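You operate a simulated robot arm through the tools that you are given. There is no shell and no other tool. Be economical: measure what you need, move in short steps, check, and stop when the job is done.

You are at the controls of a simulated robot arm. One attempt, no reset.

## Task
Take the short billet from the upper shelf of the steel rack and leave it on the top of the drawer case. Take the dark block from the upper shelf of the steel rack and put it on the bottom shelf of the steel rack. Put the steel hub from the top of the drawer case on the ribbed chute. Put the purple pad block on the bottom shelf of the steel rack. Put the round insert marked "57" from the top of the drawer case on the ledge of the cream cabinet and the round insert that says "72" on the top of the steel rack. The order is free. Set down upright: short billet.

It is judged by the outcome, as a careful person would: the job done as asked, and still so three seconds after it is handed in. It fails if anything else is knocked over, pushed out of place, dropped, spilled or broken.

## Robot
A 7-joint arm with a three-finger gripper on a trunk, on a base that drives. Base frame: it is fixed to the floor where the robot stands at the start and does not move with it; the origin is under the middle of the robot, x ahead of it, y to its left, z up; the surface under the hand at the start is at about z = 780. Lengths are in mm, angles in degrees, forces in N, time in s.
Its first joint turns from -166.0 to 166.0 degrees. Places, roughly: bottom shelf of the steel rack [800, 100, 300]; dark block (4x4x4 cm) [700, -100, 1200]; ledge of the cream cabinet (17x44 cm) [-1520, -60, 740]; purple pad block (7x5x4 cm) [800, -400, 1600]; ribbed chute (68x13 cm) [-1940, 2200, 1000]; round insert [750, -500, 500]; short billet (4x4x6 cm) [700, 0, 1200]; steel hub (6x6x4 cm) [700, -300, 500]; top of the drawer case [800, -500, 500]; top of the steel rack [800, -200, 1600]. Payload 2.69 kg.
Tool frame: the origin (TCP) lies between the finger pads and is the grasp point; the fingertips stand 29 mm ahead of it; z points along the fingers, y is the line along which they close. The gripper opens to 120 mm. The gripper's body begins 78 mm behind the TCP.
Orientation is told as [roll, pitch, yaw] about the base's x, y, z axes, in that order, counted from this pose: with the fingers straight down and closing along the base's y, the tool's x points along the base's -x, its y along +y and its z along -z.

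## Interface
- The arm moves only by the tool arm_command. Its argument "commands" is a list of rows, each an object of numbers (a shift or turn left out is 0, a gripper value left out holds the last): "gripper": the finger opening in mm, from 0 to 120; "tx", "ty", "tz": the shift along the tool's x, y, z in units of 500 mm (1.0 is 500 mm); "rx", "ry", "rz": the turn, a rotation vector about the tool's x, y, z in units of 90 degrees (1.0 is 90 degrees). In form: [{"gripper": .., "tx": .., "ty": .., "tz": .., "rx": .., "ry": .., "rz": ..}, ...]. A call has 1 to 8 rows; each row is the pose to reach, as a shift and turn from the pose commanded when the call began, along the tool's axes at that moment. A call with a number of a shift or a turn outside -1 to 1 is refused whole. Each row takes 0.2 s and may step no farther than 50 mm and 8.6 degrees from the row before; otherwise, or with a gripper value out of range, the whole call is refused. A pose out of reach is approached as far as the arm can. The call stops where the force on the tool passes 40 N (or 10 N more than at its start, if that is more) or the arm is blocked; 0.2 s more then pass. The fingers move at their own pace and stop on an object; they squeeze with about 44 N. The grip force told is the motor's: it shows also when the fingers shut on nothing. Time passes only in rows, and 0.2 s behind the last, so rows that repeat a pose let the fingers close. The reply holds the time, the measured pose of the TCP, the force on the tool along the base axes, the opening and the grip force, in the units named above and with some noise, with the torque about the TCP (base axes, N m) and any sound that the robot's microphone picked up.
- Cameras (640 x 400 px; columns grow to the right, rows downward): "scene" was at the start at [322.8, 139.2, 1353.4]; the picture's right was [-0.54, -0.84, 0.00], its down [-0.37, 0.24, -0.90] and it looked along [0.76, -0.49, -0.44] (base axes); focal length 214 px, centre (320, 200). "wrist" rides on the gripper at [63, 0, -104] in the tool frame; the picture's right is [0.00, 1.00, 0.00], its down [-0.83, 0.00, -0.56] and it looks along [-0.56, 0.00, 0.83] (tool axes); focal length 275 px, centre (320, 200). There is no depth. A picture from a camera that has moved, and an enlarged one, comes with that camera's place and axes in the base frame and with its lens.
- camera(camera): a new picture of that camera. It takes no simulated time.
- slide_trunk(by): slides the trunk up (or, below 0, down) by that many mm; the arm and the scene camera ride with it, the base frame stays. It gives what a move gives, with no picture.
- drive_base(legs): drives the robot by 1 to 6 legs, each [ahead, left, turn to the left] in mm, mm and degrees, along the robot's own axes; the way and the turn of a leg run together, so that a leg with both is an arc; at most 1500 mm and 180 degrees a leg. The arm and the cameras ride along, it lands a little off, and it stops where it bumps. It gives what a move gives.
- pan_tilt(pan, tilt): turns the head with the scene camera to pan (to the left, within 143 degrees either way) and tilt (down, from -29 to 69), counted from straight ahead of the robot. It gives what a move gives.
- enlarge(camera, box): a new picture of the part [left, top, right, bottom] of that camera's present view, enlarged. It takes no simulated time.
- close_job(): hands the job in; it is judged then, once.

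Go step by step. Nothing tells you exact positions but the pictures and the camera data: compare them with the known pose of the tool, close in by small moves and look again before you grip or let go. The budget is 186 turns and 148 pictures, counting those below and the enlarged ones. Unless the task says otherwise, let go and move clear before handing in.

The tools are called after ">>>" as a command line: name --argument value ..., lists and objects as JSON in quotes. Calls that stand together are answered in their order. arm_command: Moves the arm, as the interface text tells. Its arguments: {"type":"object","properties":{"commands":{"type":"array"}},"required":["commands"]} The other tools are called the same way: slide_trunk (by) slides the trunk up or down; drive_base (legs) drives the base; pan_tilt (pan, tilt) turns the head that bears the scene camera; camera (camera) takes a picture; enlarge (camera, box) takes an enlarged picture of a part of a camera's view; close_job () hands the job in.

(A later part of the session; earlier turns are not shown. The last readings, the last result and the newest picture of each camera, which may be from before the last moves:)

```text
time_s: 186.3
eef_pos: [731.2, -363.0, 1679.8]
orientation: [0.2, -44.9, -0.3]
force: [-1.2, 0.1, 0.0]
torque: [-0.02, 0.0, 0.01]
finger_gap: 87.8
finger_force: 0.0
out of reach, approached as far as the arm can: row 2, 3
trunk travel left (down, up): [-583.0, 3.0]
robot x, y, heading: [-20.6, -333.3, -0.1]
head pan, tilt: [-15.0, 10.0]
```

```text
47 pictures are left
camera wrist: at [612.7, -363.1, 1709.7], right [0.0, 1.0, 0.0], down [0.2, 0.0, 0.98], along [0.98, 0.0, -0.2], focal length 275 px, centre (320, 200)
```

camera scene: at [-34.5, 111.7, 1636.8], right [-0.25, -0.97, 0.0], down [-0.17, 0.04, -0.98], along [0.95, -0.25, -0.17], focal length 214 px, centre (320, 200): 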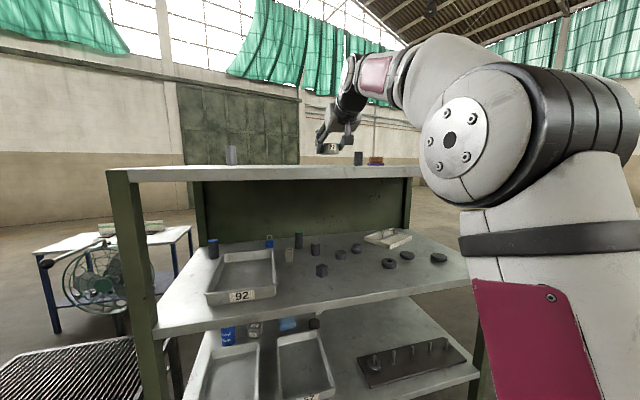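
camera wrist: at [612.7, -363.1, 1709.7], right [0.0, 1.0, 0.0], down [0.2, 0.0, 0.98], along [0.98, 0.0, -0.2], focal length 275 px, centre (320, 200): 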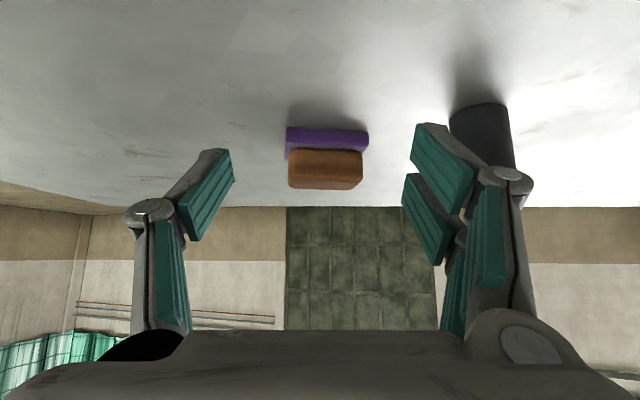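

Reach limit; I drive 85 mm closer.

>>> drive_base --legs '[[85, 0, 0]]'

>>> arm_command --commands '[{"ty": 0.008}]'

>>> camera --camera "wrist"

```text
time_s: 187.3
eef_pos: [815.2, -363.5, 1679.2]
orientation: [0.2, -44.8, -0.2]
force: [0.1, -0.2, -0.4]
torque: [-0.01, -0.01, 0.0]
finger_gap: 88.1
finger_force: 0.1
trunk travel left (down, up): [-583.0, 3.0]
robot x, y, heading: [64.8, -336.3, -0.1]
head pan, tilt: [-15.0, 10.0]
```

```text
time_s: 187.7
eef_pos: [816.6, -358.2, 1680.3]
orientation: [0.2, -44.8, -0.3]
force: [-0.5, -0.1, -0.6]
torque: [0.04, 0.01, -0.03]
finger_gap: 87.9
finger_force: 0.0
trunk travel left (down, up): [-583.0, 3.0]
robot x, y, heading: [62.5, -332.6, -0.2]
head pan, tilt: [-15.0, 10.0]
```

```text
46 pictures are left
camera wrist: at [698.0, -359.0, 1708.8], right [0.0, 1.0, 0.0], down [0.2, 0.0, 0.98], along [0.98, 0.0, -0.2], focal length 275 px, centre (320, 200)
```

wrist: 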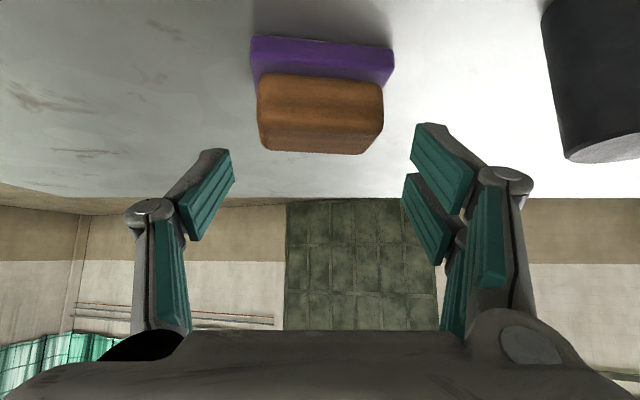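

>>> arm_command --commands '[{"tx": 0.024, "tz": 0.014}, {"tx": 0.045, "tz": 0.028}, {"tx": 0.045, "tz": 0.028, "gripper": 74}]'

>>> camera --camera "wrist"

```text
time_s: 188.5
eef_pos: [809.7, -357.7, 1654.3]
orientation: [0.2, -44.8, -0.2]
force: [-0.1, -0.1, 0.6]
torque: [-0.02, 0.01, -0.01]
finger_gap: 74.0
finger_force: 0.0
trunk travel left (down, up): [-583.0, 3.0]
robot x, y, heading: [63.7, -332.1, -0.0]
head pan, tilt: [-15.0, 10.0]
```

```text
45 pictures are left
camera wrist: at [692.3, -359.0, 1682.9], right [0.0, 1.0, 0.0], down [0.2, 0.0, 0.98], along [0.98, 0.0, -0.2], focal length 275 px, centre (320, 200)
```

wrist: 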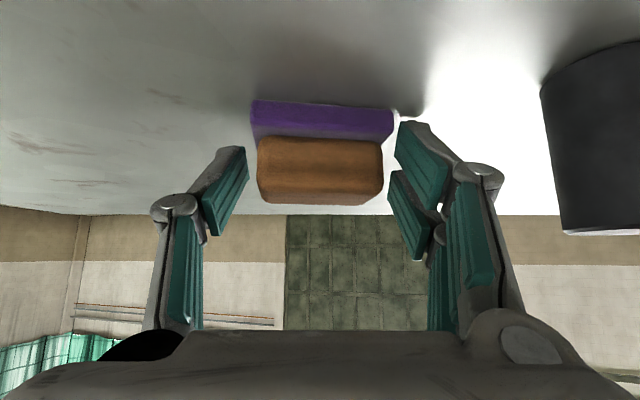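

>>> arm_command --commands '[{"gripper": 66}, {"gripper": 50}, {"gripper": 50}, {"gripper": 50}]'

>>> arm_command --commands '[{"tx": -0.007, "tz": -0.007}, {"tx": -0.014, "tz": -0.014}, {"tx": -0.028, "tz": -0.028}]'

>>> camera --camera "wrist"

```text
time_s: 189.5
eef_pos: [809.3, -357.6, 1653.3]
orientation: [0.3, -44.8, -0.4]
force: [0.9, 1.1, 2.2]
torque: [0.13, 0.0, -0.02]
finger_gap: 63.8
finger_force: 44.2
trunk travel left (down, up): [-583.0, 3.0]
robot x, y, heading: [65.6, -332.9, 0.1]
head pan, tilt: [-15.0, 10.0]
```

```text
time_s: 190.3
eef_pos: [808.7, -358.4, 1672.1]
orientation: [0.3, -44.8, -0.3]
force: [-0.6, 0.6, -0.2]
torque: [0.0, 0.01, 0.0]
finger_gap: 63.7
finger_force: 43.7
trunk travel left (down, up): [-583.0, 3.0]
robot x, y, heading: [66.6, -333.9, 0.0]
head pan, tilt: [-15.0, 10.0]
```

```text
44 pictures are left
camera wrist: at [691.1, -359.0, 1702.2], right [0.0, 1.0, 0.0], down [0.2, 0.0, 0.98], along [0.98, 0.0, -0.2], focal length 275 px, centre (320, 200)
```

wrist: 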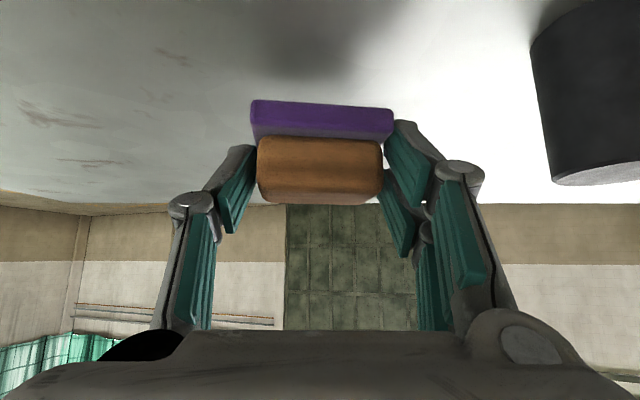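

Held (light). Next: back off, lower the trunk fully and bring the arm down.

>>> drive_base --legs '[[-560, 0, 0]]'

>>> slide_trunk --by -400

>>> slide_trunk --by -182

>>> arm_command --commands '[{"tx": 0.06, "tz": 0.07}, {"tx": 0.12, "tz": 0.14}, {"tx": 0.18, "tz": 0.21}, {"tx": 0.24, "tz": 0.28}, {"tx": 0.3, "tz": 0.35}, {"tx": 0.36, "tz": 0.42}, {"tx": 0.42, "tz": 0.49}]'

```text
time_s: 193.6
eef_pos: [248.0, -361.9, 1673.1]
orientation: [0.1, -44.8, -0.8]
force: [-0.3, -1.2, -1.1]
torque: [0.01, 0.0, 0.01]
finger_gap: 62.8
finger_force: 43.9
trunk travel left (down, up): [-583.0, 3.0]
robot x, y, heading: [-497.3, -332.6, -0.5]
head pan, tilt: [-15.0, 10.0]
```

```text
time_s: 197.4
eef_pos: [247.6, -361.2, 1274.6]
orientation: [0.3, -44.9, -0.7]
force: [-0.1, 0.0, -0.4]
torque: [0.0, -0.02, 0.0]
finger_gap: 62.3
finger_force: 43.6
trunk travel left (down, up): [-183.0, 403.0]
robot x, y, heading: [-497.8, -329.9, -0.5]
head pan, tilt: [-15.0, 10.0]
```

```text
time_s: 199.4
eef_pos: [248.0, -361.8, 1092.6]
orientation: [0.2, -44.9, -0.7]
force: [0.0, -0.6, -0.1]
torque: [-0.01, -0.02, -0.04]
finger_gap: 61.7
finger_force: 43.9
trunk travel left (down, up): [-1.0, 585.0]
robot x, y, heading: [-496.6, -332.8, -0.4]
head pan, tilt: [-15.0, 10.0]
```

```text
time_s: 201.0
eef_pos: [271.6, -362.0, 769.9]
orientation: [0.1, -44.8, -0.8]
force: [-0.7, 0.1, 0.6]
torque: [0.03, 0.0, -0.01]
finger_gap: 61.9
finger_force: 44.4
trunk travel left (down, up): [-1.0, 585.0]
robot x, y, heading: [-497.9, -331.9, -0.6]
head pan, tilt: [-15.0, 10.0]
```

>>> arm_command --commands '[{"tx": 0.06, "tz": 0.077}, {"tx": 0.12, "tz": 0.154}, {"tx": 0.18, "tz": 0.231}, {"tx": 0.24, "tz": 0.308}, {"tx": 0.3, "tz": 0.385}, {"tx": 0.36, "tz": 0.462}]'

>>> camera --camera "wrist"

```text
time_s: 202.4
eef_pos: [316.2, -360.7, 477.2]
orientation: [0.2, -44.7, -0.8]
force: [0.8, 0.3, -0.8]
torque: [0.0, -0.03, 0.01]
finger_gap: 61.9
finger_force: 43.9
out of reach, approached as far as the arm can: row 2, 3, 4, 5, 6
trunk travel left (down, up): [-1.0, 585.0]
robot x, y, heading: [-496.3, -332.3, -0.5]
head pan, tilt: [-15.0, 10.0]
```

```text
43 pictures are left
camera wrist: at [198.7, -360.3, 506.1], right [0.01, 1.0, 0.0], down [0.2, 0.0, 0.98], along [0.98, -0.01, -0.2], focal length 275 px, centre (320, 200)
```

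wrist: 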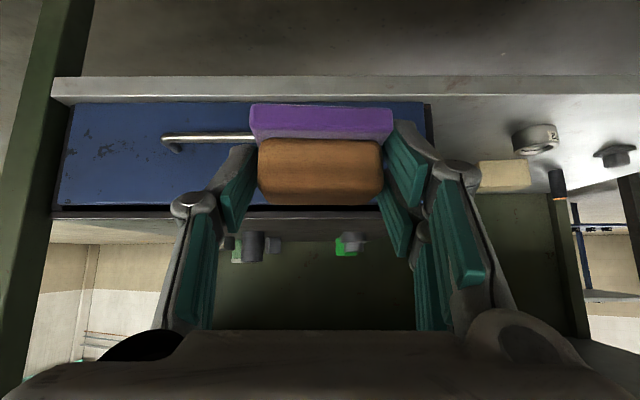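

>>> arm_command --commands '[{"tx": 0.038, "tz": 0.075}, {"tx": 0.075, "tz": 0.15}, {"tx": 0.113, "tz": 0.226}]'

```text
time_s: 203.2
eef_pos: [355.6, -360.3, 356.5]
orientation: [0.4, -44.8, -0.8]
force: [-0.5, 0.0, -0.8]
torque: [0.0, 0.01, 0.0]
finger_gap: 61.6
finger_force: 44.0
trunk travel left (down, up): [-1.0, 585.0]
robot x, y, heading: [-497.1, -330.9, -0.5]
head pan, tilt: [-15.0, 10.0]
```

Reachable. Move left to y≈−112 and look.

>>> drive_base --legs '[[0, 248, 0.5], [100, 0, 0]]'

>>> camera --camera "wrist"

>>> pan_tilt --pan 0 --tilt 45

>>> camera --camera "scene"

```text
time_s: 205.8
eef_pos: [462.3, -104.1, 355.4]
orientation: [0.2, -44.8, -0.4]
force: [0.2, 0.4, 0.2]
torque: [-0.03, 0.0, -0.02]
finger_gap: 61.3
finger_force: 43.9
trunk travel left (down, up): [-1.0, 585.0]
robot x, y, heading: [-389.1, -76.9, -0.4]
head pan, tilt: [-15.0, 10.0]
```

```text
42 pictures are left
camera wrist: at [343.5, -103.9, 385.3], right [0.0, 1.0, 0.0], down [0.2, 0.0, 0.98], along [0.98, 0.0, -0.2], focal length 275 px, centre (320, 200)
```

wrist: 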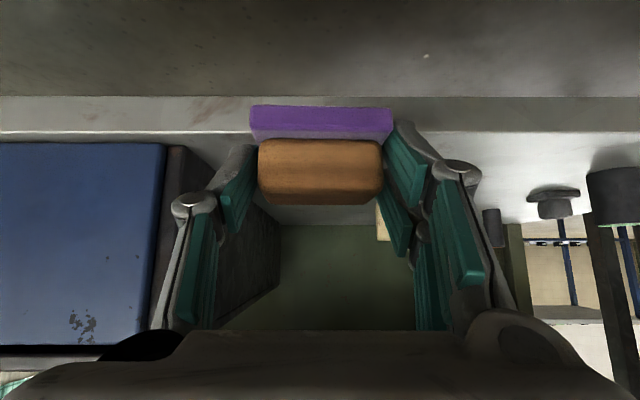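

```text
time_s: 206.8
eef_pos: [459.8, -103.8, 356.2]
orientation: [0.2, -44.9, -0.4]
force: [0.5, -0.4, -0.5]
torque: [0.04, 0.05, -0.03]
finger_gap: 61.1
finger_force: 43.8
trunk travel left (down, up): [-1.0, 585.0]
robot x, y, heading: [-391.1, -81.3, -0.2]
head pan, tilt: [0.0, 45.0]
```

```text
41 pictures are left
camera scene: at [-13.5, 108.8, 1000.9], right [0.0, -1.0, 0.0], down [-0.71, 0.0, -0.71], along [0.71, 0.0, -0.71], focal length 214 px, centre (320, 200)
```

scene: 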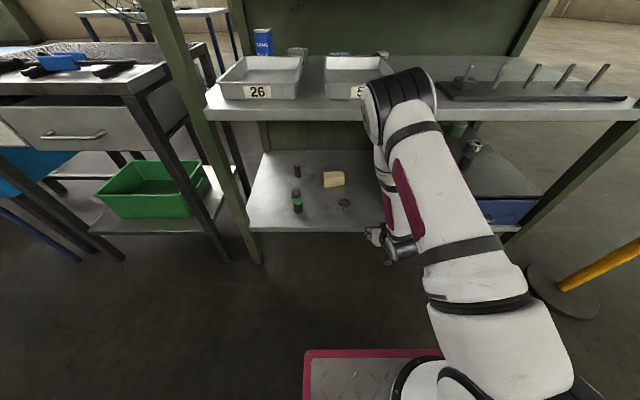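

The elbow hangs above the mid-shelf front, so I'd rather extend the arm from here (elbow goes back and down) than drive closer.

>>> arm_command --commands '[{"tx": -0.05, "tz": 0.05}, {"tx": -0.1, "tz": 0.1}, {"tx": -0.15, "tz": 0.15}]'

>>> camera --camera "scene"

```text
time_s: 207.6
eef_pos: [567.1, -104.8, 355.7]
orientation: [0.3, -44.8, -0.3]
force: [-0.3, 0.4, -1.1]
torque: [0.02, 0.03, 0.02]
finger_gap: 61.4
finger_force: 44.5
trunk travel left (down, up): [-1.0, 585.0]
robot x, y, heading: [-391.2, -79.1, -0.3]
head pan, tilt: [0.0, 45.0]
```

```text
40 pictures are left
camera scene: at [-13.6, 108.9, 1000.9], right [0.0, -1.0, 0.0], down [-0.71, 0.0, -0.71], along [0.71, 0.0, -0.71], focal length 214 px, centre (320, 200)
```

scene: 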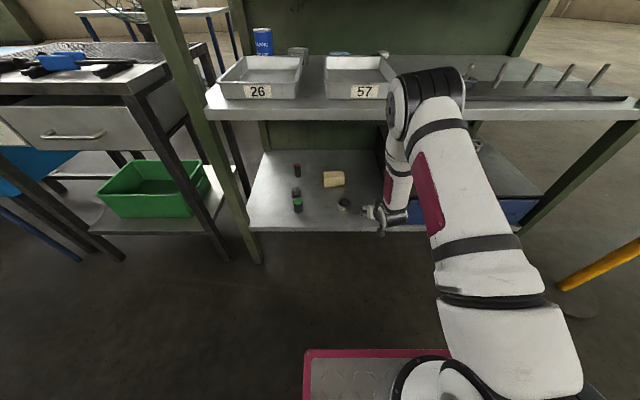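

>>> arm_command --commands '[{"tx": -0.025, "tz": 0.025}, {"tx": -0.05, "tz": 0.05}]'

>>> camera --camera "wrist"

```text
time_s: 208.2
eef_pos: [601.7, -103.7, 354.3]
orientation: [0.3, -44.8, -0.4]
force: [-0.2, 0.2, -1.6]
torque: [0.03, 0.05, -0.02]
finger_gap: 61.0
finger_force: 44.0
trunk travel left (down, up): [-1.0, 585.0]
robot x, y, heading: [-393.7, -77.0, -0.2]
head pan, tilt: [0.0, 45.0]
```

```text
39 pictures are left
camera wrist: at [485.1, -104.6, 383.4], right [0.0, 1.0, 0.0], down [0.2, 0.0, 0.98], along [0.98, 0.0, -0.2], focal length 275 px, centre (320, 200)
```

wrist: 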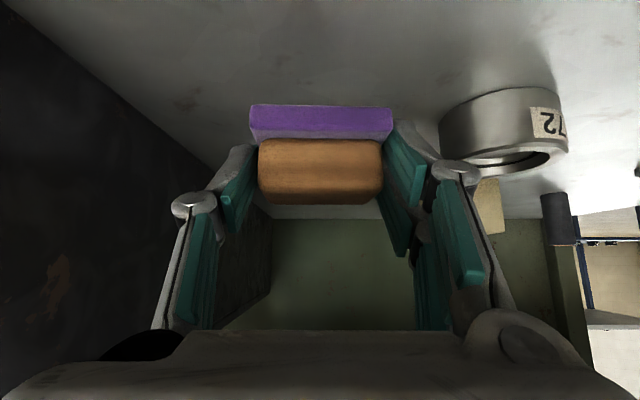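

A round insert also stands on the bottom shelf; I must read its label.

>>> enlarge --camera "wrist" --box '[430, 75, 590, 175]'

```text
4.00 times, centred on (510, 125) of wrist
camera zoom: at [485.1, -104.6, 383.4], right [0.0, 1.0, 0.0], down [0.2, 0.0, 0.98], along [0.98, 0.0, -0.2], focal length 1101 px, centre (-440, 500)
```

zoom: 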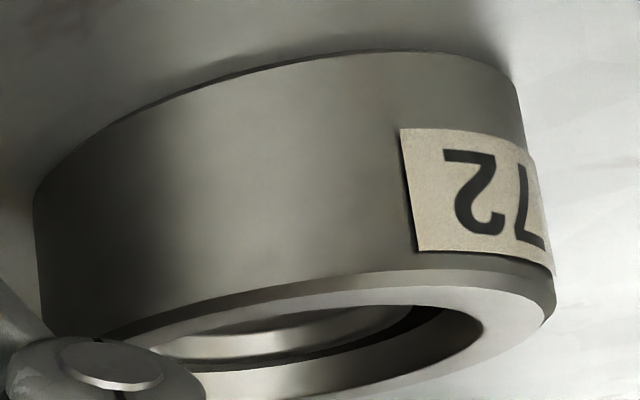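

>>> enlarge --camera "scene" --box '[320, 185, 384, 225]'

```text
10.00 times, centred on (352, 205) of scene
camera zoom: at [-13.6, 108.8, 1000.9], right [0.0, -1.0, 0.0], down [-0.71, 0.0, -0.71], along [0.71, 0.0, -0.71], focal length 2145 px, centre (0, 150)
```

zoom: 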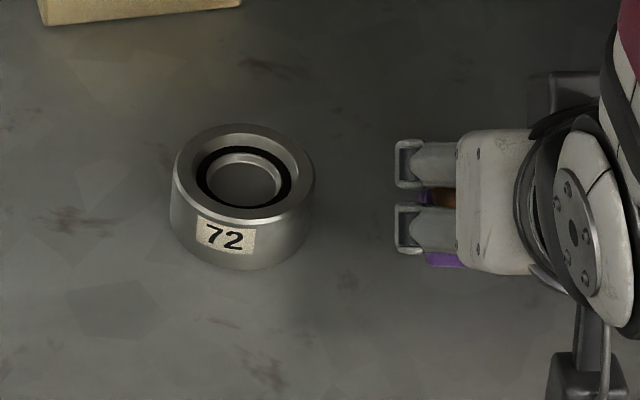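

Both read "72"; the sentence speaks of the inserts from the drawer case, so the one already moved stays as is. Now shift 15 mm right, away from this insert, and lower the purple block.

>>> arm_command --commands '[{"ty": -0.03}, {"ty": -0.03, "tx": 0.017, "tz": 0.017}, {"ty": -0.03, "tx": 0.028, "tz": 0.028}]'

>>> arm_command --commands '[{"tx": 0.005, "tz": 0.005}]'

>>> camera --camera "wrist"

```text
time_s: 209.0
eef_pos: [601.4, -118.2, 335.5]
orientation: [0.2, -44.8, -0.4]
force: [0.6, -0.9, -1.2]
torque: [0.01, 0.03, 0.02]
finger_gap: 61.2
finger_force: 44.7
trunk travel left (down, up): [-1.0, 585.0]
robot x, y, heading: [-392.8, -80.5, -0.0]
head pan, tilt: [0.0, 45.0]
```

```text
time_s: 209.4
eef_pos: [603.4, -118.3, 334.4]
orientation: [0.3, -45.0, -0.4]
force: [-11.8, 0.5, 23.0]
torque: [0.79, 0.45, 0.45]
finger_gap: 61.3
finger_force: 44.0
trunk travel left (down, up): [-1.0, 585.0]
robot x, y, heading: [-391.8, -78.2, -0.2]
head pan, tilt: [0.0, 45.0]
```

```text
36 pictures are left
camera wrist: at [485.5, -119.5, 363.0], right [0.0, 1.0, 0.0], down [0.19, 0.0, 0.98], along [0.98, 0.0, -0.19], focal length 275 px, centre (320, 200)
```

wrist: 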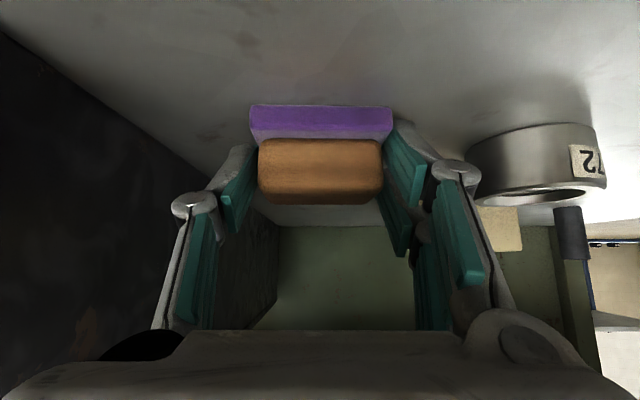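

Contact (shelf z≈300). Ease off 1–2 mm and open.

>>> arm_command --commands '[{"tx": -0.0025, "tz": -0.0025}, {"tx": -0.0025, "tz": -0.0025, "gripper": 64}, {"tx": -0.0025, "tz": -0.0025, "gripper": 68}, {"tx": -0.0025, "tz": -0.0025, "gripper": 73}, {"tx": -0.0025, "tz": -0.0025, "gripper": 75}]'

>>> arm_command --commands '[{"tx": 0.03, "tz": -0.06}, {"tx": 0.06, "tz": -0.12}, {"tx": 0.07, "tz": -0.2}]'

>>> camera --camera "wrist"

```text
time_s: 210.6
eef_pos: [602.6, -118.1, 333.5]
orientation: [0.2, -44.6, -0.4]
force: [-0.8, 0.4, -0.8]
torque: [-0.03, 0.01, 0.03]
finger_gap: 74.8
finger_force: 0.1
trunk travel left (down, up): [-1.0, 585.0]
robot x, y, heading: [-392.8, -80.8, -0.0]
head pan, tilt: [0.0, 45.0]
```

```text
time_s: 211.4
eef_pos: [506.8, -118.6, 381.3]
orientation: [0.2, -44.7, -0.4]
force: [-0.4, 0.2, -0.4]
torque: [-0.02, 0.0, 0.0]
finger_gap: 75.0
finger_force: 0.1
trunk travel left (down, up): [-1.0, 585.0]
robot x, y, heading: [-392.2, -81.1, -0.3]
head pan, tilt: [0.0, 45.0]
```

```text
35 pictures are left
camera wrist: at [388.7, -119.4, 410.9], right [0.0, 1.0, 0.0], down [0.2, 0.0, 0.98], along [0.98, 0.0, -0.2], focal length 275 px, centre (320, 200)
```

wrist: 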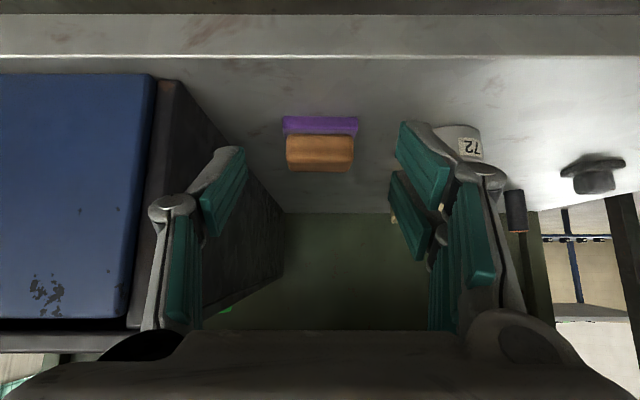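

The purple block lies on the bottom shelf. Next the dark block: back off, raise trunk and arm to the upper shelf.

>>> drive_base --legs '[[-250, 0, 0]]'

>>> slide_trunk --by 400

>>> slide_trunk --by 68

>>> arm_command --commands '[{"tx": -0.043, "tz": -0.083, "gripper": 62}, {"tx": -0.086, "tz": -0.166}, {"tx": -0.129, "tz": -0.249}, {"tx": -0.172, "tz": -0.332}, {"tx": -0.216, "tz": -0.414}]'

>>> arm_command --commands '[{"tx": -0.043, "tz": -0.083}, {"tx": -0.086, "tz": -0.166}, {"tx": -0.129, "tz": -0.249}, {"tx": -0.172, "tz": -0.332}, {"tx": -0.216, "tz": -0.414}]'

>>> camera --camera "wrist"

```text
time_s: 213.2
eef_pos: [257.3, -119.1, 381.4]
orientation: [0.1, -44.8, -0.4]
force: [0.4, -0.4, 0.6]
torque: [-0.05, -0.02, 0.03]
finger_gap: 75.2
finger_force: 0.1
trunk travel left (down, up): [-1.0, 585.0]
robot x, y, heading: [-642.8, -80.4, -0.2]
head pan, tilt: [0.0, 45.0]
```

```text
time_s: 217.0
eef_pos: [256.4, -118.1, 781.9]
orientation: [0.3, -44.7, -0.4]
force: [-0.3, 1.1, 0.5]
torque: [-0.01, 0.03, 0.02]
finger_gap: 75.0
finger_force: 0.0
trunk travel left (down, up): [-401.0, 185.0]
robot x, y, heading: [-641.3, -77.8, -0.3]
head pan, tilt: [0.0, 45.0]
```

```text
time_s: 218.1
eef_pos: [256.9, -117.5, 848.8]
orientation: [0.3, -44.6, -0.5]
force: [0.9, 0.0, 0.3]
torque: [0.01, -0.03, -0.02]
finger_gap: 75.2
finger_force: 0.2
trunk travel left (down, up): [-469.0, 117.0]
robot x, y, heading: [-641.0, -81.6, -0.2]
head pan, tilt: [0.0, 45.0]
```

```text
time_s: 219.3
eef_pos: [187.2, -117.5, 1072.6]
orientation: [0.1, -44.6, -0.4]
force: [-0.2, -0.6, 0.2]
torque: [-0.01, 0.01, -0.01]
finger_gap: 62.2
finger_force: 0.2
trunk travel left (down, up): [-469.0, 117.0]
robot x, y, heading: [-642.2, -79.1, -0.0]
head pan, tilt: [0.0, 45.0]
```

```text
time_s: 220.5
eef_pos: [119.0, -118.3, 1299.0]
orientation: [0.3, -44.7, -0.4]
force: [0.9, -0.2, -0.8]
torque: [0.02, 0.0, 0.05]
finger_gap: 61.9
finger_force: 0.0
trunk travel left (down, up): [-469.0, 117.0]
robot x, y, heading: [-640.0, -79.5, -0.2]
head pan, tilt: [0.0, 45.0]
```

```text
34 pictures are left
camera wrist: at [1.2, -117.7, 1326.9], right [0.0, 1.0, 0.0], down [0.2, 0.0, 0.98], along [0.98, 0.0, -0.2], focal length 275 px, centre (320, 200)
```

wrist: 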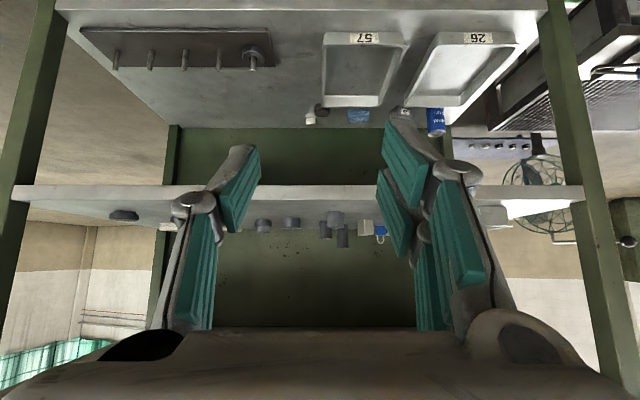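

>>> drive_base --legs '[[390, 26, 0.2]]'

>>> camera --camera "wrist"

```text
time_s: 223.0
eef_pos: [514.1, -85.9, 1297.2]
orientation: [0.2, -44.8, 0.1]
force: [-1.0, 0.0, 0.3]
torque: [0.01, 0.0, -0.02]
finger_gap: 61.9
finger_force: 0.0
trunk travel left (down, up): [-469.0, 117.0]
robot x, y, heading: [-244.5, -52.3, 0.3]
head pan, tilt: [0.0, 45.0]
```

```text
33 pictures are left
camera wrist: at [396.9, -86.4, 1327.0], right [-0.01, 1.0, 0.0], down [0.2, 0.0, 0.98], along [0.98, 0.01, -0.2], focal length 275 px, centre (320, 200)
```

wrist: 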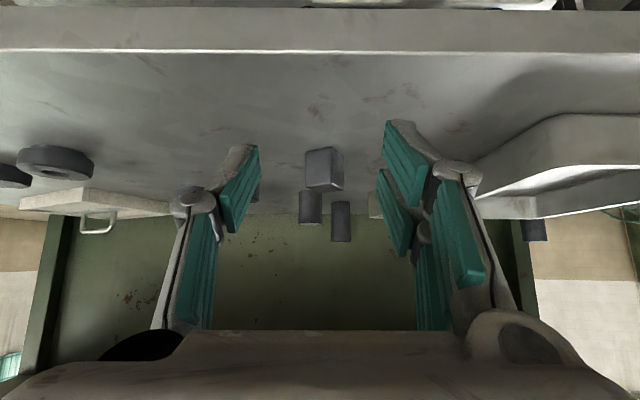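

>>> enlarge --camera "wrist" --box '[270, 130, 382, 200]'

```text
5.71 times, centred on (326, 165) of wrist
camera zoom: at [396.9, -86.4, 1327.0], right [-0.01, 1.0, 0.0], down [0.2, 0.0, 0.98], along [0.98, 0.01, -0.2], focal length 1573 px, centre (286, 400)
```

zoom: 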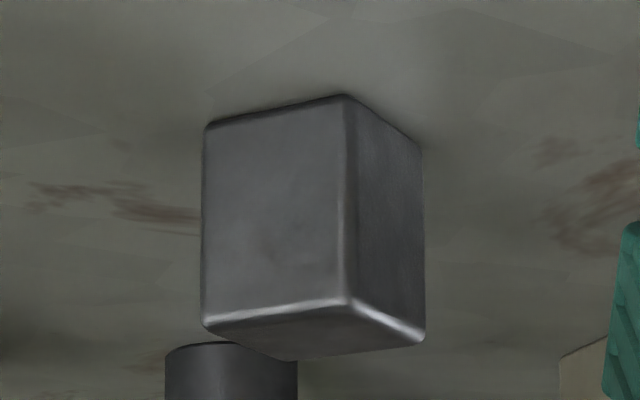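

Block: base corners give centre ≈ (678, −78), about 30 mm square, yawed ≈30°. I turn the hand to match and move to a pre-grasp point.

>>> arm_command --commands '[{"tx": -0.023, "ty": -0.019, "tz": 0.038, "rx": -0.059, "rz": -0.059}, {"tx": -0.045, "ty": -0.037, "tz": 0.076, "rx": -0.118, "rz": -0.118}, {"tx": -0.068, "ty": -0.056, "tz": 0.115, "rx": -0.177, "rz": -0.177}, {"tx": -0.0905, "ty": -0.074, "tz": 0.153, "rx": -0.2357, "rz": -0.2357}]'

>>> camera --camera "wrist"

```text
time_s: 224.0
eef_pos: [600.5, -119.7, 1275.9]
orientation: [0.2, -44.9, 30.2]
force: [-0.2, 0.4, 0.7]
torque: [-0.1, -0.01, -0.04]
finger_gap: 62.0
finger_force: 0.0
trunk travel left (down, up): [-469.0, 117.0]
robot x, y, heading: [-245.0, -52.1, 0.3]
head pan, tilt: [0.0, 45.0]
```

```text
31 pictures are left
camera wrist: at [499.1, -180.5, 1304.6], right [-0.51, 0.86, 0.0], down [0.17, 0.1, 0.98], along [0.84, 0.5, -0.2], focal length 275 px, centre (320, 200)
```

wrist: 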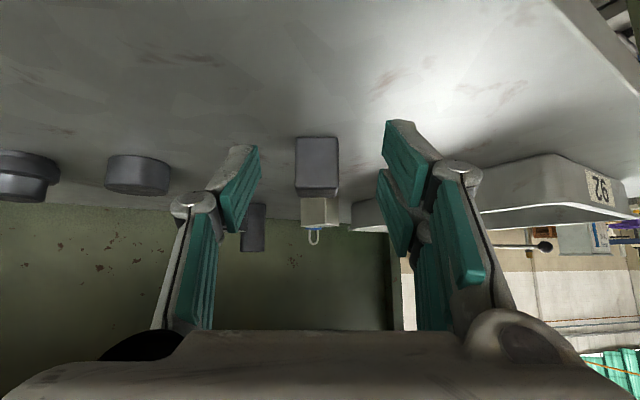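

Aligned. Straddle and close.

>>> arm_command --commands '[{"tx": -0.05, "ty": -0.004, "tz": 0.05}, {"tx": -0.1, "ty": -0.004, "tz": 0.1}, {"tx": -0.103, "ty": -0.004, "tz": 0.138}, {"tx": -0.086, "ty": -0.004, "tz": 0.154}]'

>>> camera --camera "wrist"

```text
time_s: 225.0
eef_pos: [674.5, -81.3, 1253.9]
orientation: [0.1, -45.1, 30.0]
force: [-1.3, -0.8, 12.1]
torque: [0.37, 0.18, 0.18]
finger_gap: 63.4
finger_force: 0.6
trunk travel left (down, up): [-469.0, 117.0]
robot x, y, heading: [-244.4, -56.5, 0.1]
head pan, tilt: [0.0, 45.0]
```

```text
30 pictures are left
camera wrist: at [573.8, -140.7, 1282.4], right [-0.5, 0.86, 0.0], down [0.17, 0.1, 0.98], along [0.85, 0.5, -0.19], focal length 275 px, centre (320, 200)
```

wrist: 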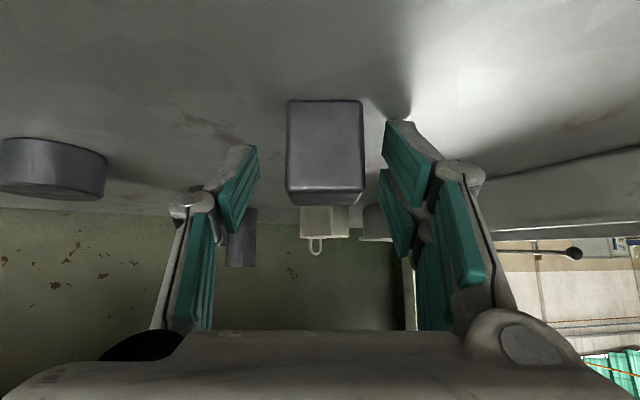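

>>> arm_command --commands '[{"tx": -0.014, "ty": 0.004, "tz": 0.004}, {"tx": -0.014, "ty": 0.004, "tz": 0.004, "gripper": 45}, {"tx": -0.014, "ty": 0.004, "tz": 0.004, "gripper": 36}, {"tx": -0.014, "ty": 0.004, "tz": 0.004, "gripper": 20}, {"tx": -0.014, "ty": 0.004, "tz": 0.004, "gripper": 20}]'

>>> arm_command --commands '[{"tx": -0.007, "tz": -0.007}, {"tx": -0.014, "tz": -0.014}, {"tx": -0.028, "tz": -0.028}]'

>>> camera --camera "wrist"

```text
time_s: 226.2
eef_pos: [679.7, -74.9, 1254.8]
orientation: [0.3, -44.8, 29.9]
force: [-0.7, 4.5, 8.1]
torque: [0.33, 0.15, 0.0]
finger_gap: 30.9
finger_force: 44.4
trunk travel left (down, up): [-469.0, 117.0]
robot x, y, heading: [-246.7, -49.3, 0.3]
head pan, tilt: [0.0, 45.0]
```

```text
time_s: 227.0
eef_pos: [680.6, -77.1, 1273.9]
orientation: [0.4, -44.7, 30.0]
force: [0.5, 0.1, -3.0]
torque: [-0.02, 0.04, -0.01]
finger_gap: 31.1
finger_force: 43.9
trunk travel left (down, up): [-469.0, 117.0]
robot x, y, heading: [-247.7, -52.1, 0.1]
head pan, tilt: [0.0, 45.0]
```

```text
29 pictures are left
camera wrist: at [577.9, -137.3, 1302.9], right [-0.51, 0.86, 0.0], down [0.17, 0.1, 0.98], along [0.85, 0.5, -0.2], focal length 275 px, centre (320, 200)
```

wrist: 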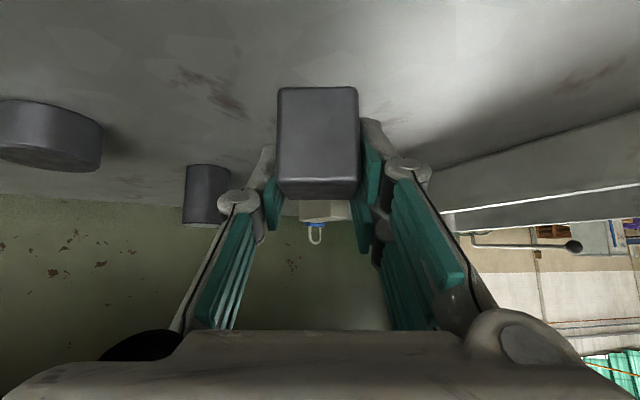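

Held. Retract with the hand turned back straight, back off, and go down to the bottom shelf.

>>> arm_command --commands '[{"tx": 0.03, "ty": 0.033, "tz": -0.05}, {"tx": 0.06, "ty": 0.066, "tz": -0.1}, {"tx": 0.094, "ty": 0.1, "tz": -0.151, "rx": 0.059, "rz": 0.059}, {"tx": 0.094, "ty": 0.1, "tz": -0.151, "rx": 0.118, "rz": 0.118}, {"tx": 0.094, "ty": 0.1, "tz": -0.151, "rx": 0.177, "rz": 0.177}, {"tx": 0.094, "ty": 0.1, "tz": -0.151, "rx": 0.2357, "rz": 0.2357}]'

>>> drive_base --legs '[[-420, 0, 0]]'

>>> slide_trunk --by -400

>>> slide_trunk --by -67

```text
time_s: 228.4
eef_pos: [578.8, -76.8, 1294.8]
orientation: [0.2, -44.8, 0.0]
force: [0.0, -1.1, -2.9]
torque: [0.02, 0.01, 0.06]
finger_gap: 30.8
finger_force: 43.9
trunk travel left (down, up): [-469.0, 117.0]
robot x, y, heading: [-246.0, -54.1, 0.4]
head pan, tilt: [0.0, 45.0]
```

```text
time_s: 231.0
eef_pos: [164.0, -75.6, 1294.9]
orientation: [0.1, -44.6, 0.2]
force: [0.5, 0.0, -2.5]
torque: [-0.03, 0.0, -0.01]
finger_gap: 31.1
finger_force: 43.4
trunk travel left (down, up): [-469.0, 117.0]
robot x, y, heading: [-665.6, -54.4, 0.4]
head pan, tilt: [0.0, 45.0]
```

```text
time_s: 234.8
eef_pos: [163.3, -76.2, 894.9]
orientation: [0.2, -44.7, 0.2]
force: [0.1, -0.2, -3.4]
torque: [0.03, 0.01, -0.02]
finger_gap: 31.0
finger_force: 43.9
trunk travel left (down, up): [-69.0, 517.0]
robot x, y, heading: [-661.5, -56.4, 0.6]
head pan, tilt: [0.0, 45.0]
```

```text
time_s: 235.8
eef_pos: [162.7, -76.1, 827.7]
orientation: [0.3, -44.7, 0.2]
force: [0.4, -0.1, -3.2]
torque: [0.0, 0.02, 0.03]
finger_gap: 31.1
finger_force: 44.0
trunk travel left (down, up): [-2.0, 584.0]
robot x, y, heading: [-666.3, -57.7, 0.8]
head pan, tilt: [0.0, 45.0]
```

>>> arm_command --commands '[{"tx": 0.0556, "tz": 0.0754}, {"tx": 0.111, "tz": 0.151}, {"tx": 0.167, "tz": 0.226}, {"tx": 0.222, "tz": 0.302}, {"tx": 0.278, "tz": 0.377}]'

>>> arm_command --commands '[{"tx": 0.0556, "tz": 0.0754}, {"tx": 0.111, "tz": 0.151}, {"tx": 0.167, "tz": 0.226}, {"tx": 0.222, "tz": 0.302}, {"tx": 0.278, "tz": 0.377}]'

>>> drive_base --legs '[[100, 171, -0.6], [130, 0, 0]]'

>>> camera --camera "wrist"

>>> camera --camera "scene"

```text
time_s: 237.1
eef_pos: [196.3, -72.3, 594.3]
orientation: [-1.1, -44.1, 3.3]
force: [4.3, -4.7, 0.5]
torque: [0.17, 0.26, 0.12]
finger_gap: 31.0
finger_force: 44.0
out of reach, approached as far as the arm can: row 3
trunk travel left (down, up): [-2.0, 584.0]
robot x, y, heading: [-663.8, -52.4, 0.8]
head pan, tilt: [0.0, 45.0]
```

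```text
time_s: 238.2
eef_pos: [231.9, -74.4, 363.2]
orientation: [0.1, -44.8, 0.4]
force: [0.3, -0.8, -2.7]
torque: [0.01, 0.03, 0.02]
finger_gap: 30.8
finger_force: 44.2
trunk travel left (down, up): [-2.0, 584.0]
robot x, y, heading: [-664.8, -53.5, 0.2]
head pan, tilt: [0.0, 45.0]
```

```text
time_s: 240.7
eef_pos: [459.3, 81.3, 362.2]
orientation: [0.3, -44.7, 2.7]
force: [-0.5, 0.0, -3.0]
torque: [0.03, -0.04, 0.05]
finger_gap: 31.1
finger_force: 43.2
trunk travel left (down, up): [-2.0, 584.0]
robot x, y, heading: [-434.7, 59.0, 2.8]
head pan, tilt: [0.0, 45.0]
```

```text
28 pictures are left
camera wrist: at [342.0, 73.6, 392.4], right [-0.05, 1.0, 0.0], down [0.2, 0.01, 0.98], along [0.98, 0.05, -0.2], focal length 275 px, centre (320, 200)
```

wrist: 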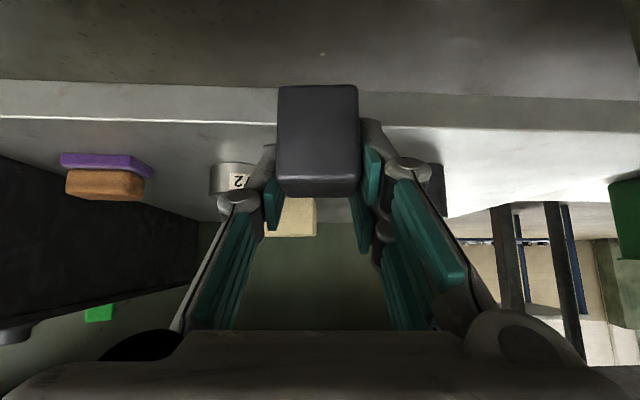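

```text
27 pictures are left
camera scene: at [-65.2, 269.9, 1001.8], right [0.05, -1.0, 0.0], down [-0.71, -0.04, -0.71], along [0.71, 0.04, -0.71], focal length 214 px, centre (320, 200)
```

scene: 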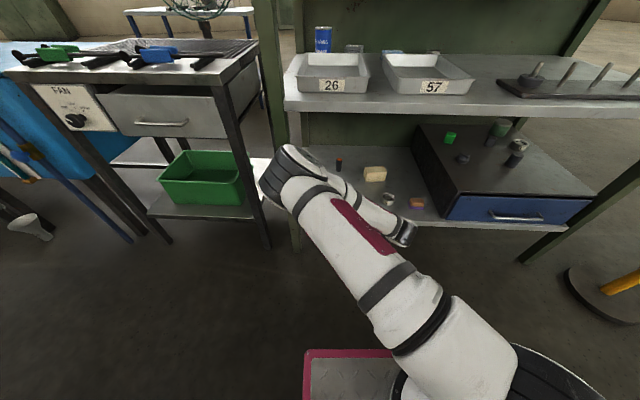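

The elbow now lies on the left side but is clear of the post. The gap between the insert (y≈−5) and the green cylinder (y≈208) is free; I go in at y≈105.

>>> drive_base --legs '[[60, 14, 0]]'

>>> arm_command --commands '[{"tx": -0.05, "tz": 0.05}, {"tx": -0.1, "tz": 0.1}]'

>>> camera --camera "wrist"

```text
time_s: 241.7
eef_pos: [519.8, 97.2, 364.3]
orientation: [0.1, -44.7, 3.4]
force: [0.6, 1.3, -3.5]
torque: [-0.09, -0.01, -0.08]
finger_gap: 31.2
finger_force: 43.7
trunk travel left (down, up): [-2.0, 584.0]
robot x, y, heading: [-376.0, 66.6, 3.6]
head pan, tilt: [0.0, 45.0]
```

```text
time_s: 242.3
eef_pos: [589.1, 102.0, 364.9]
orientation: [0.2, -44.7, 3.4]
force: [0.0, 0.3, -3.1]
torque: [0.02, 0.0, 0.0]
finger_gap: 31.1
finger_force: 44.7
trunk travel left (down, up): [-2.0, 584.0]
robot x, y, heading: [-371.3, 67.7, 3.7]
head pan, tilt: [0.0, 45.0]
```

```text
26 pictures are left
camera wrist: at [471.3, 93.3, 393.4], right [-0.07, 1.0, 0.0], down [0.2, 0.01, 0.98], along [0.98, 0.07, -0.2], focal length 275 px, centre (320, 200)
```

wrist: 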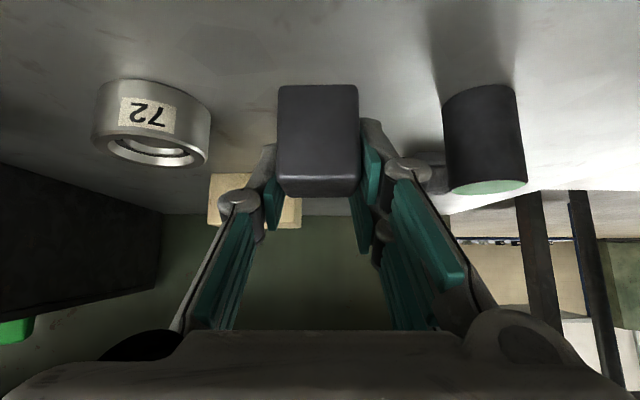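

>>> arm_command --commands '[{"tx": 0.0, "tz": 0.03}, {"tx": 0.02, "tz": 0.05}]'

>>> arm_command --commands '[{"tx": 0.0042, "tz": 0.0042}]'

>>> arm_command --commands '[{"tx": 0.0035, "tz": 0.0035}]'

```text
time_s: 242.9
eef_pos: [601.5, 102.5, 339.7]
orientation: [0.3, -44.7, 3.5]
force: [-0.3, 0.4, -3.2]
torque: [0.0, -0.07, -0.01]
finger_gap: 31.0
finger_force: 44.1
trunk travel left (down, up): [-2.0, 584.0]
robot x, y, heading: [-373.9, 64.3, 3.9]
head pan, tilt: [0.0, 45.0]
```

```text
time_s: 243.3
eef_pos: [601.4, 102.4, 337.2]
orientation: [0.4, -44.9, 3.5]
force: [-3.0, 0.2, 5.4]
torque: [0.13, 0.03, 0.02]
finger_gap: 31.1
finger_force: 43.4
trunk travel left (down, up): [-2.0, 584.0]
robot x, y, heading: [-374.2, 65.2, 4.0]
head pan, tilt: [0.0, 45.0]
```

```text
time_s: 243.7
eef_pos: [600.3, 100.4, 336.5]
orientation: [0.2, -45.1, 3.6]
force: [-8.7, 0.8, 26.4]
torque: [0.48, 0.05, 0.11]
finger_gap: 31.0
finger_force: 43.9
trunk travel left (down, up): [-2.0, 584.0]
robot x, y, heading: [-372.9, 66.1, 4.1]
head pan, tilt: [0.0, 45.0]
```

On the shelf. Ease off, open, and withdraw.

>>> arm_command --commands '[{"tx": -0.003, "tz": -0.003}, {"tx": -0.003, "tz": -0.003, "gripper": 33}, {"tx": -0.003, "tz": -0.003, "gripper": 38}, {"tx": -0.003, "tz": -0.003, "gripper": 50}, {"tx": -0.003, "tz": -0.003, "gripper": 54}]'

>>> arm_command --commands '[{"tx": 0.03, "tz": -0.06}, {"tx": 0.06, "tz": -0.12}, {"tx": 0.07, "tz": -0.2}]'

>>> camera --camera "wrist"

```text
time_s: 244.9
eef_pos: [599.7, 102.9, 333.9]
orientation: [0.2, -44.7, 3.6]
force: [-0.4, 0.7, 1.9]
torque: [0.02, 0.03, 0.05]
finger_gap: 54.9
finger_force: 0.2
trunk travel left (down, up): [-2.0, 584.0]
robot x, y, heading: [-373.1, 64.5, 4.0]
head pan, tilt: [0.0, 45.0]
```

```text
time_s: 245.7
eef_pos: [503.5, 95.4, 381.8]
orientation: [0.3, -44.8, 3.5]
force: [0.6, -0.6, -1.2]
torque: [0.0, 0.03, -0.02]
finger_gap: 54.2
finger_force: 0.0
trunk travel left (down, up): [-2.0, 584.0]
robot x, y, heading: [-374.5, 64.9, 3.9]
head pan, tilt: [0.0, 45.0]
```

```text
25 pictures are left
camera wrist: at [385.9, 86.5, 410.6], right [-0.07, 1.0, 0.0], down [0.2, 0.01, 0.98], along [0.98, 0.07, -0.2], focal length 275 px, centre (320, 200)
```

wrist: 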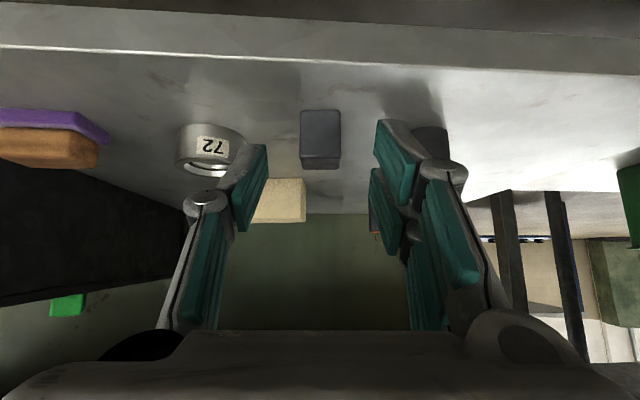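

The dark block is in place. Last, the steel hub at about (750, −300) on the case: back off, shift right, tilt to 60° and rise to z≈515.

>>> drive_base --legs '[[-170, 0, 0], [0, -335, -3.9]]'

>>> arm_command --commands '[{"tx": -0.05, "tz": -0.05, "gripper": 84}, {"tx": -0.1, "tz": -0.1}, {"tx": -0.16, "tz": -0.16}, {"tx": -0.19, "tz": -0.19, "ry": -0.085}, {"tx": -0.19, "tz": -0.19, "ry": -0.167}]'

>>> camera --camera "scene"

>>> camera --camera "wrist"

```text
time_s: 248.9
eef_pos: [346.4, -309.6, 381.4]
orientation: [0.2, -44.8, -0.3]
force: [-0.4, -0.9, -1.1]
torque: [0.01, -0.02, -0.02]
finger_gap: 54.0
finger_force: 0.1
trunk travel left (down, up): [-2.0, 584.0]
robot x, y, heading: [-530.6, -279.6, -0.2]
head pan, tilt: [0.0, 45.0]
```

```text
time_s: 250.1
eef_pos: [346.6, -310.2, 516.3]
orientation: [0.4, -59.9, -0.6]
force: [0.2, 0.8, -1.0]
torque: [-0.02, -0.01, 0.01]
finger_gap: 84.0
finger_force: 0.0
trunk travel left (down, up): [-2.0, 584.0]
robot x, y, heading: [-534.1, -278.4, -0.3]
head pan, tilt: [0.0, 45.0]
```

```text
24 pictures are left
camera scene: at [-152.7, -91.3, 1001.8], right [0.0, -1.0, 0.0], down [-0.71, 0.0, -0.71], along [0.71, 0.0, -0.71], focal length 214 px, centre (320, 200)
```

scene: 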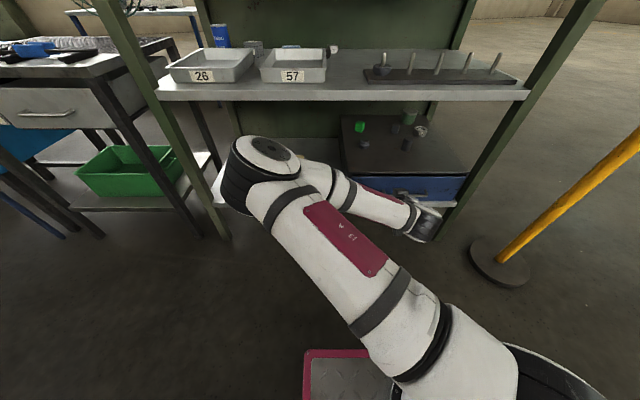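

```text
23 pictures are left
camera wrist: at [224.8, -310.2, 513.4], right [0.0, 1.0, 0.0], down [-0.06, 0.0, 1.0], along [1.0, 0.0, 0.06], focal length 275 px, centre (320, 200)
```

wrist: 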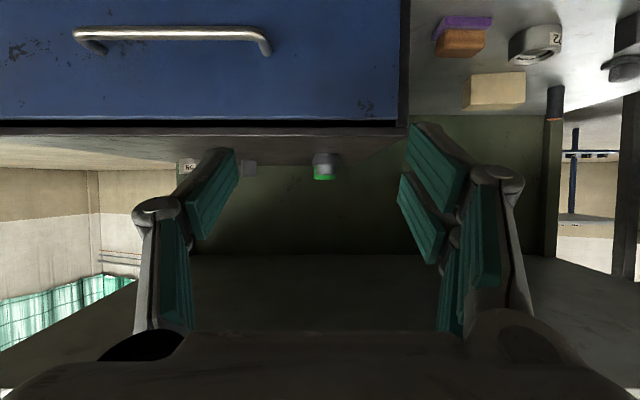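

The elbow sits left and high, so I extend the arm to a long reach first (straightens it, elbow drops back), then drive in.

>>> arm_command --commands '[{"tx": -0.045, "tz": 0.078}, {"tx": -0.09, "tz": 0.156}, {"tx": -0.13, "tz": 0.225}]'

>>> camera --camera "scene"

```text
time_s: 250.9
eef_pos: [476.0, -313.8, 515.9]
orientation: [0.4, -59.8, -0.5]
force: [-0.2, -0.7, 0.4]
torque: [-0.01, 0.02, 0.04]
finger_gap: 84.2
finger_force: 0.1
trunk travel left (down, up): [-2.0, 584.0]
robot x, y, heading: [-531.2, -278.7, -0.1]
head pan, tilt: [0.0, 45.0]
```

```text
22 pictures are left
camera scene: at [-152.8, -91.2, 1001.8], right [0.0, -1.0, 0.0], down [-0.71, 0.0, -0.71], along [0.71, 0.0, -0.71], focal length 214 px, centre (320, 200)
```

scene: 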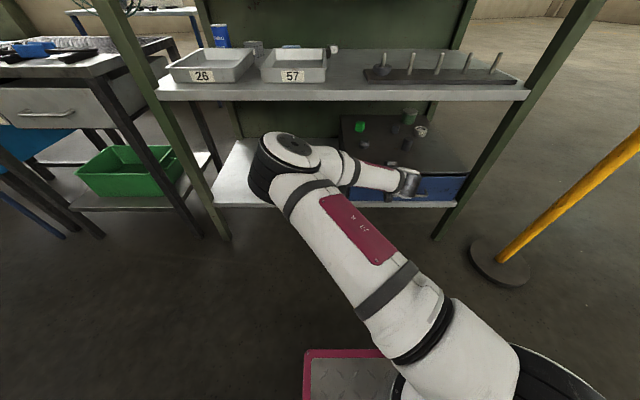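

>>> arm_command --commands '[{"tx": -0.02, "tz": 0.035}, {"tx": -0.04, "tz": 0.07}]'

>>> enlarge --camera "scene" --box '[330, 100, 450, 175]'

>>> camera --camera "wrist"

```text
time_s: 251.5
eef_pos: [518.9, -312.6, 515.9]
orientation: [0.4, -59.7, -0.7]
force: [0.6, -0.1, -0.2]
torque: [0.0, 0.03, 0.02]
finger_gap: 84.3
finger_force: 0.0
trunk travel left (down, up): [-2.0, 584.0]
robot x, y, heading: [-528.8, -281.6, -0.3]
head pan, tilt: [0.0, 45.0]
```

```text
5.33 times, centred on (390, 138) of scene
camera zoom: at [-152.7, -91.2, 1001.8], right [0.0, -1.0, 0.0], down [-0.71, 0.0, -0.71], along [0.71, 0.0, -0.71], focal length 1144 px, centre (-53, 533)
```

zoom: 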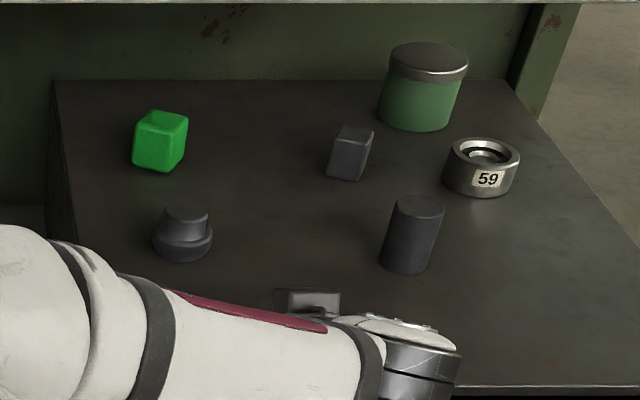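

```text
20 pictures are left
camera wrist: at [396.5, -313.0, 512.7], right [0.0, 1.0, 0.0], down [-0.06, 0.0, 1.0], along [1.0, 0.0, 0.06], focal length 275 px, centre (320, 200)
```

wrist: 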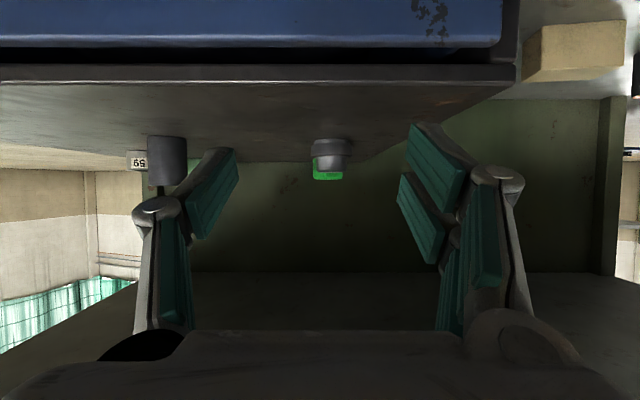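

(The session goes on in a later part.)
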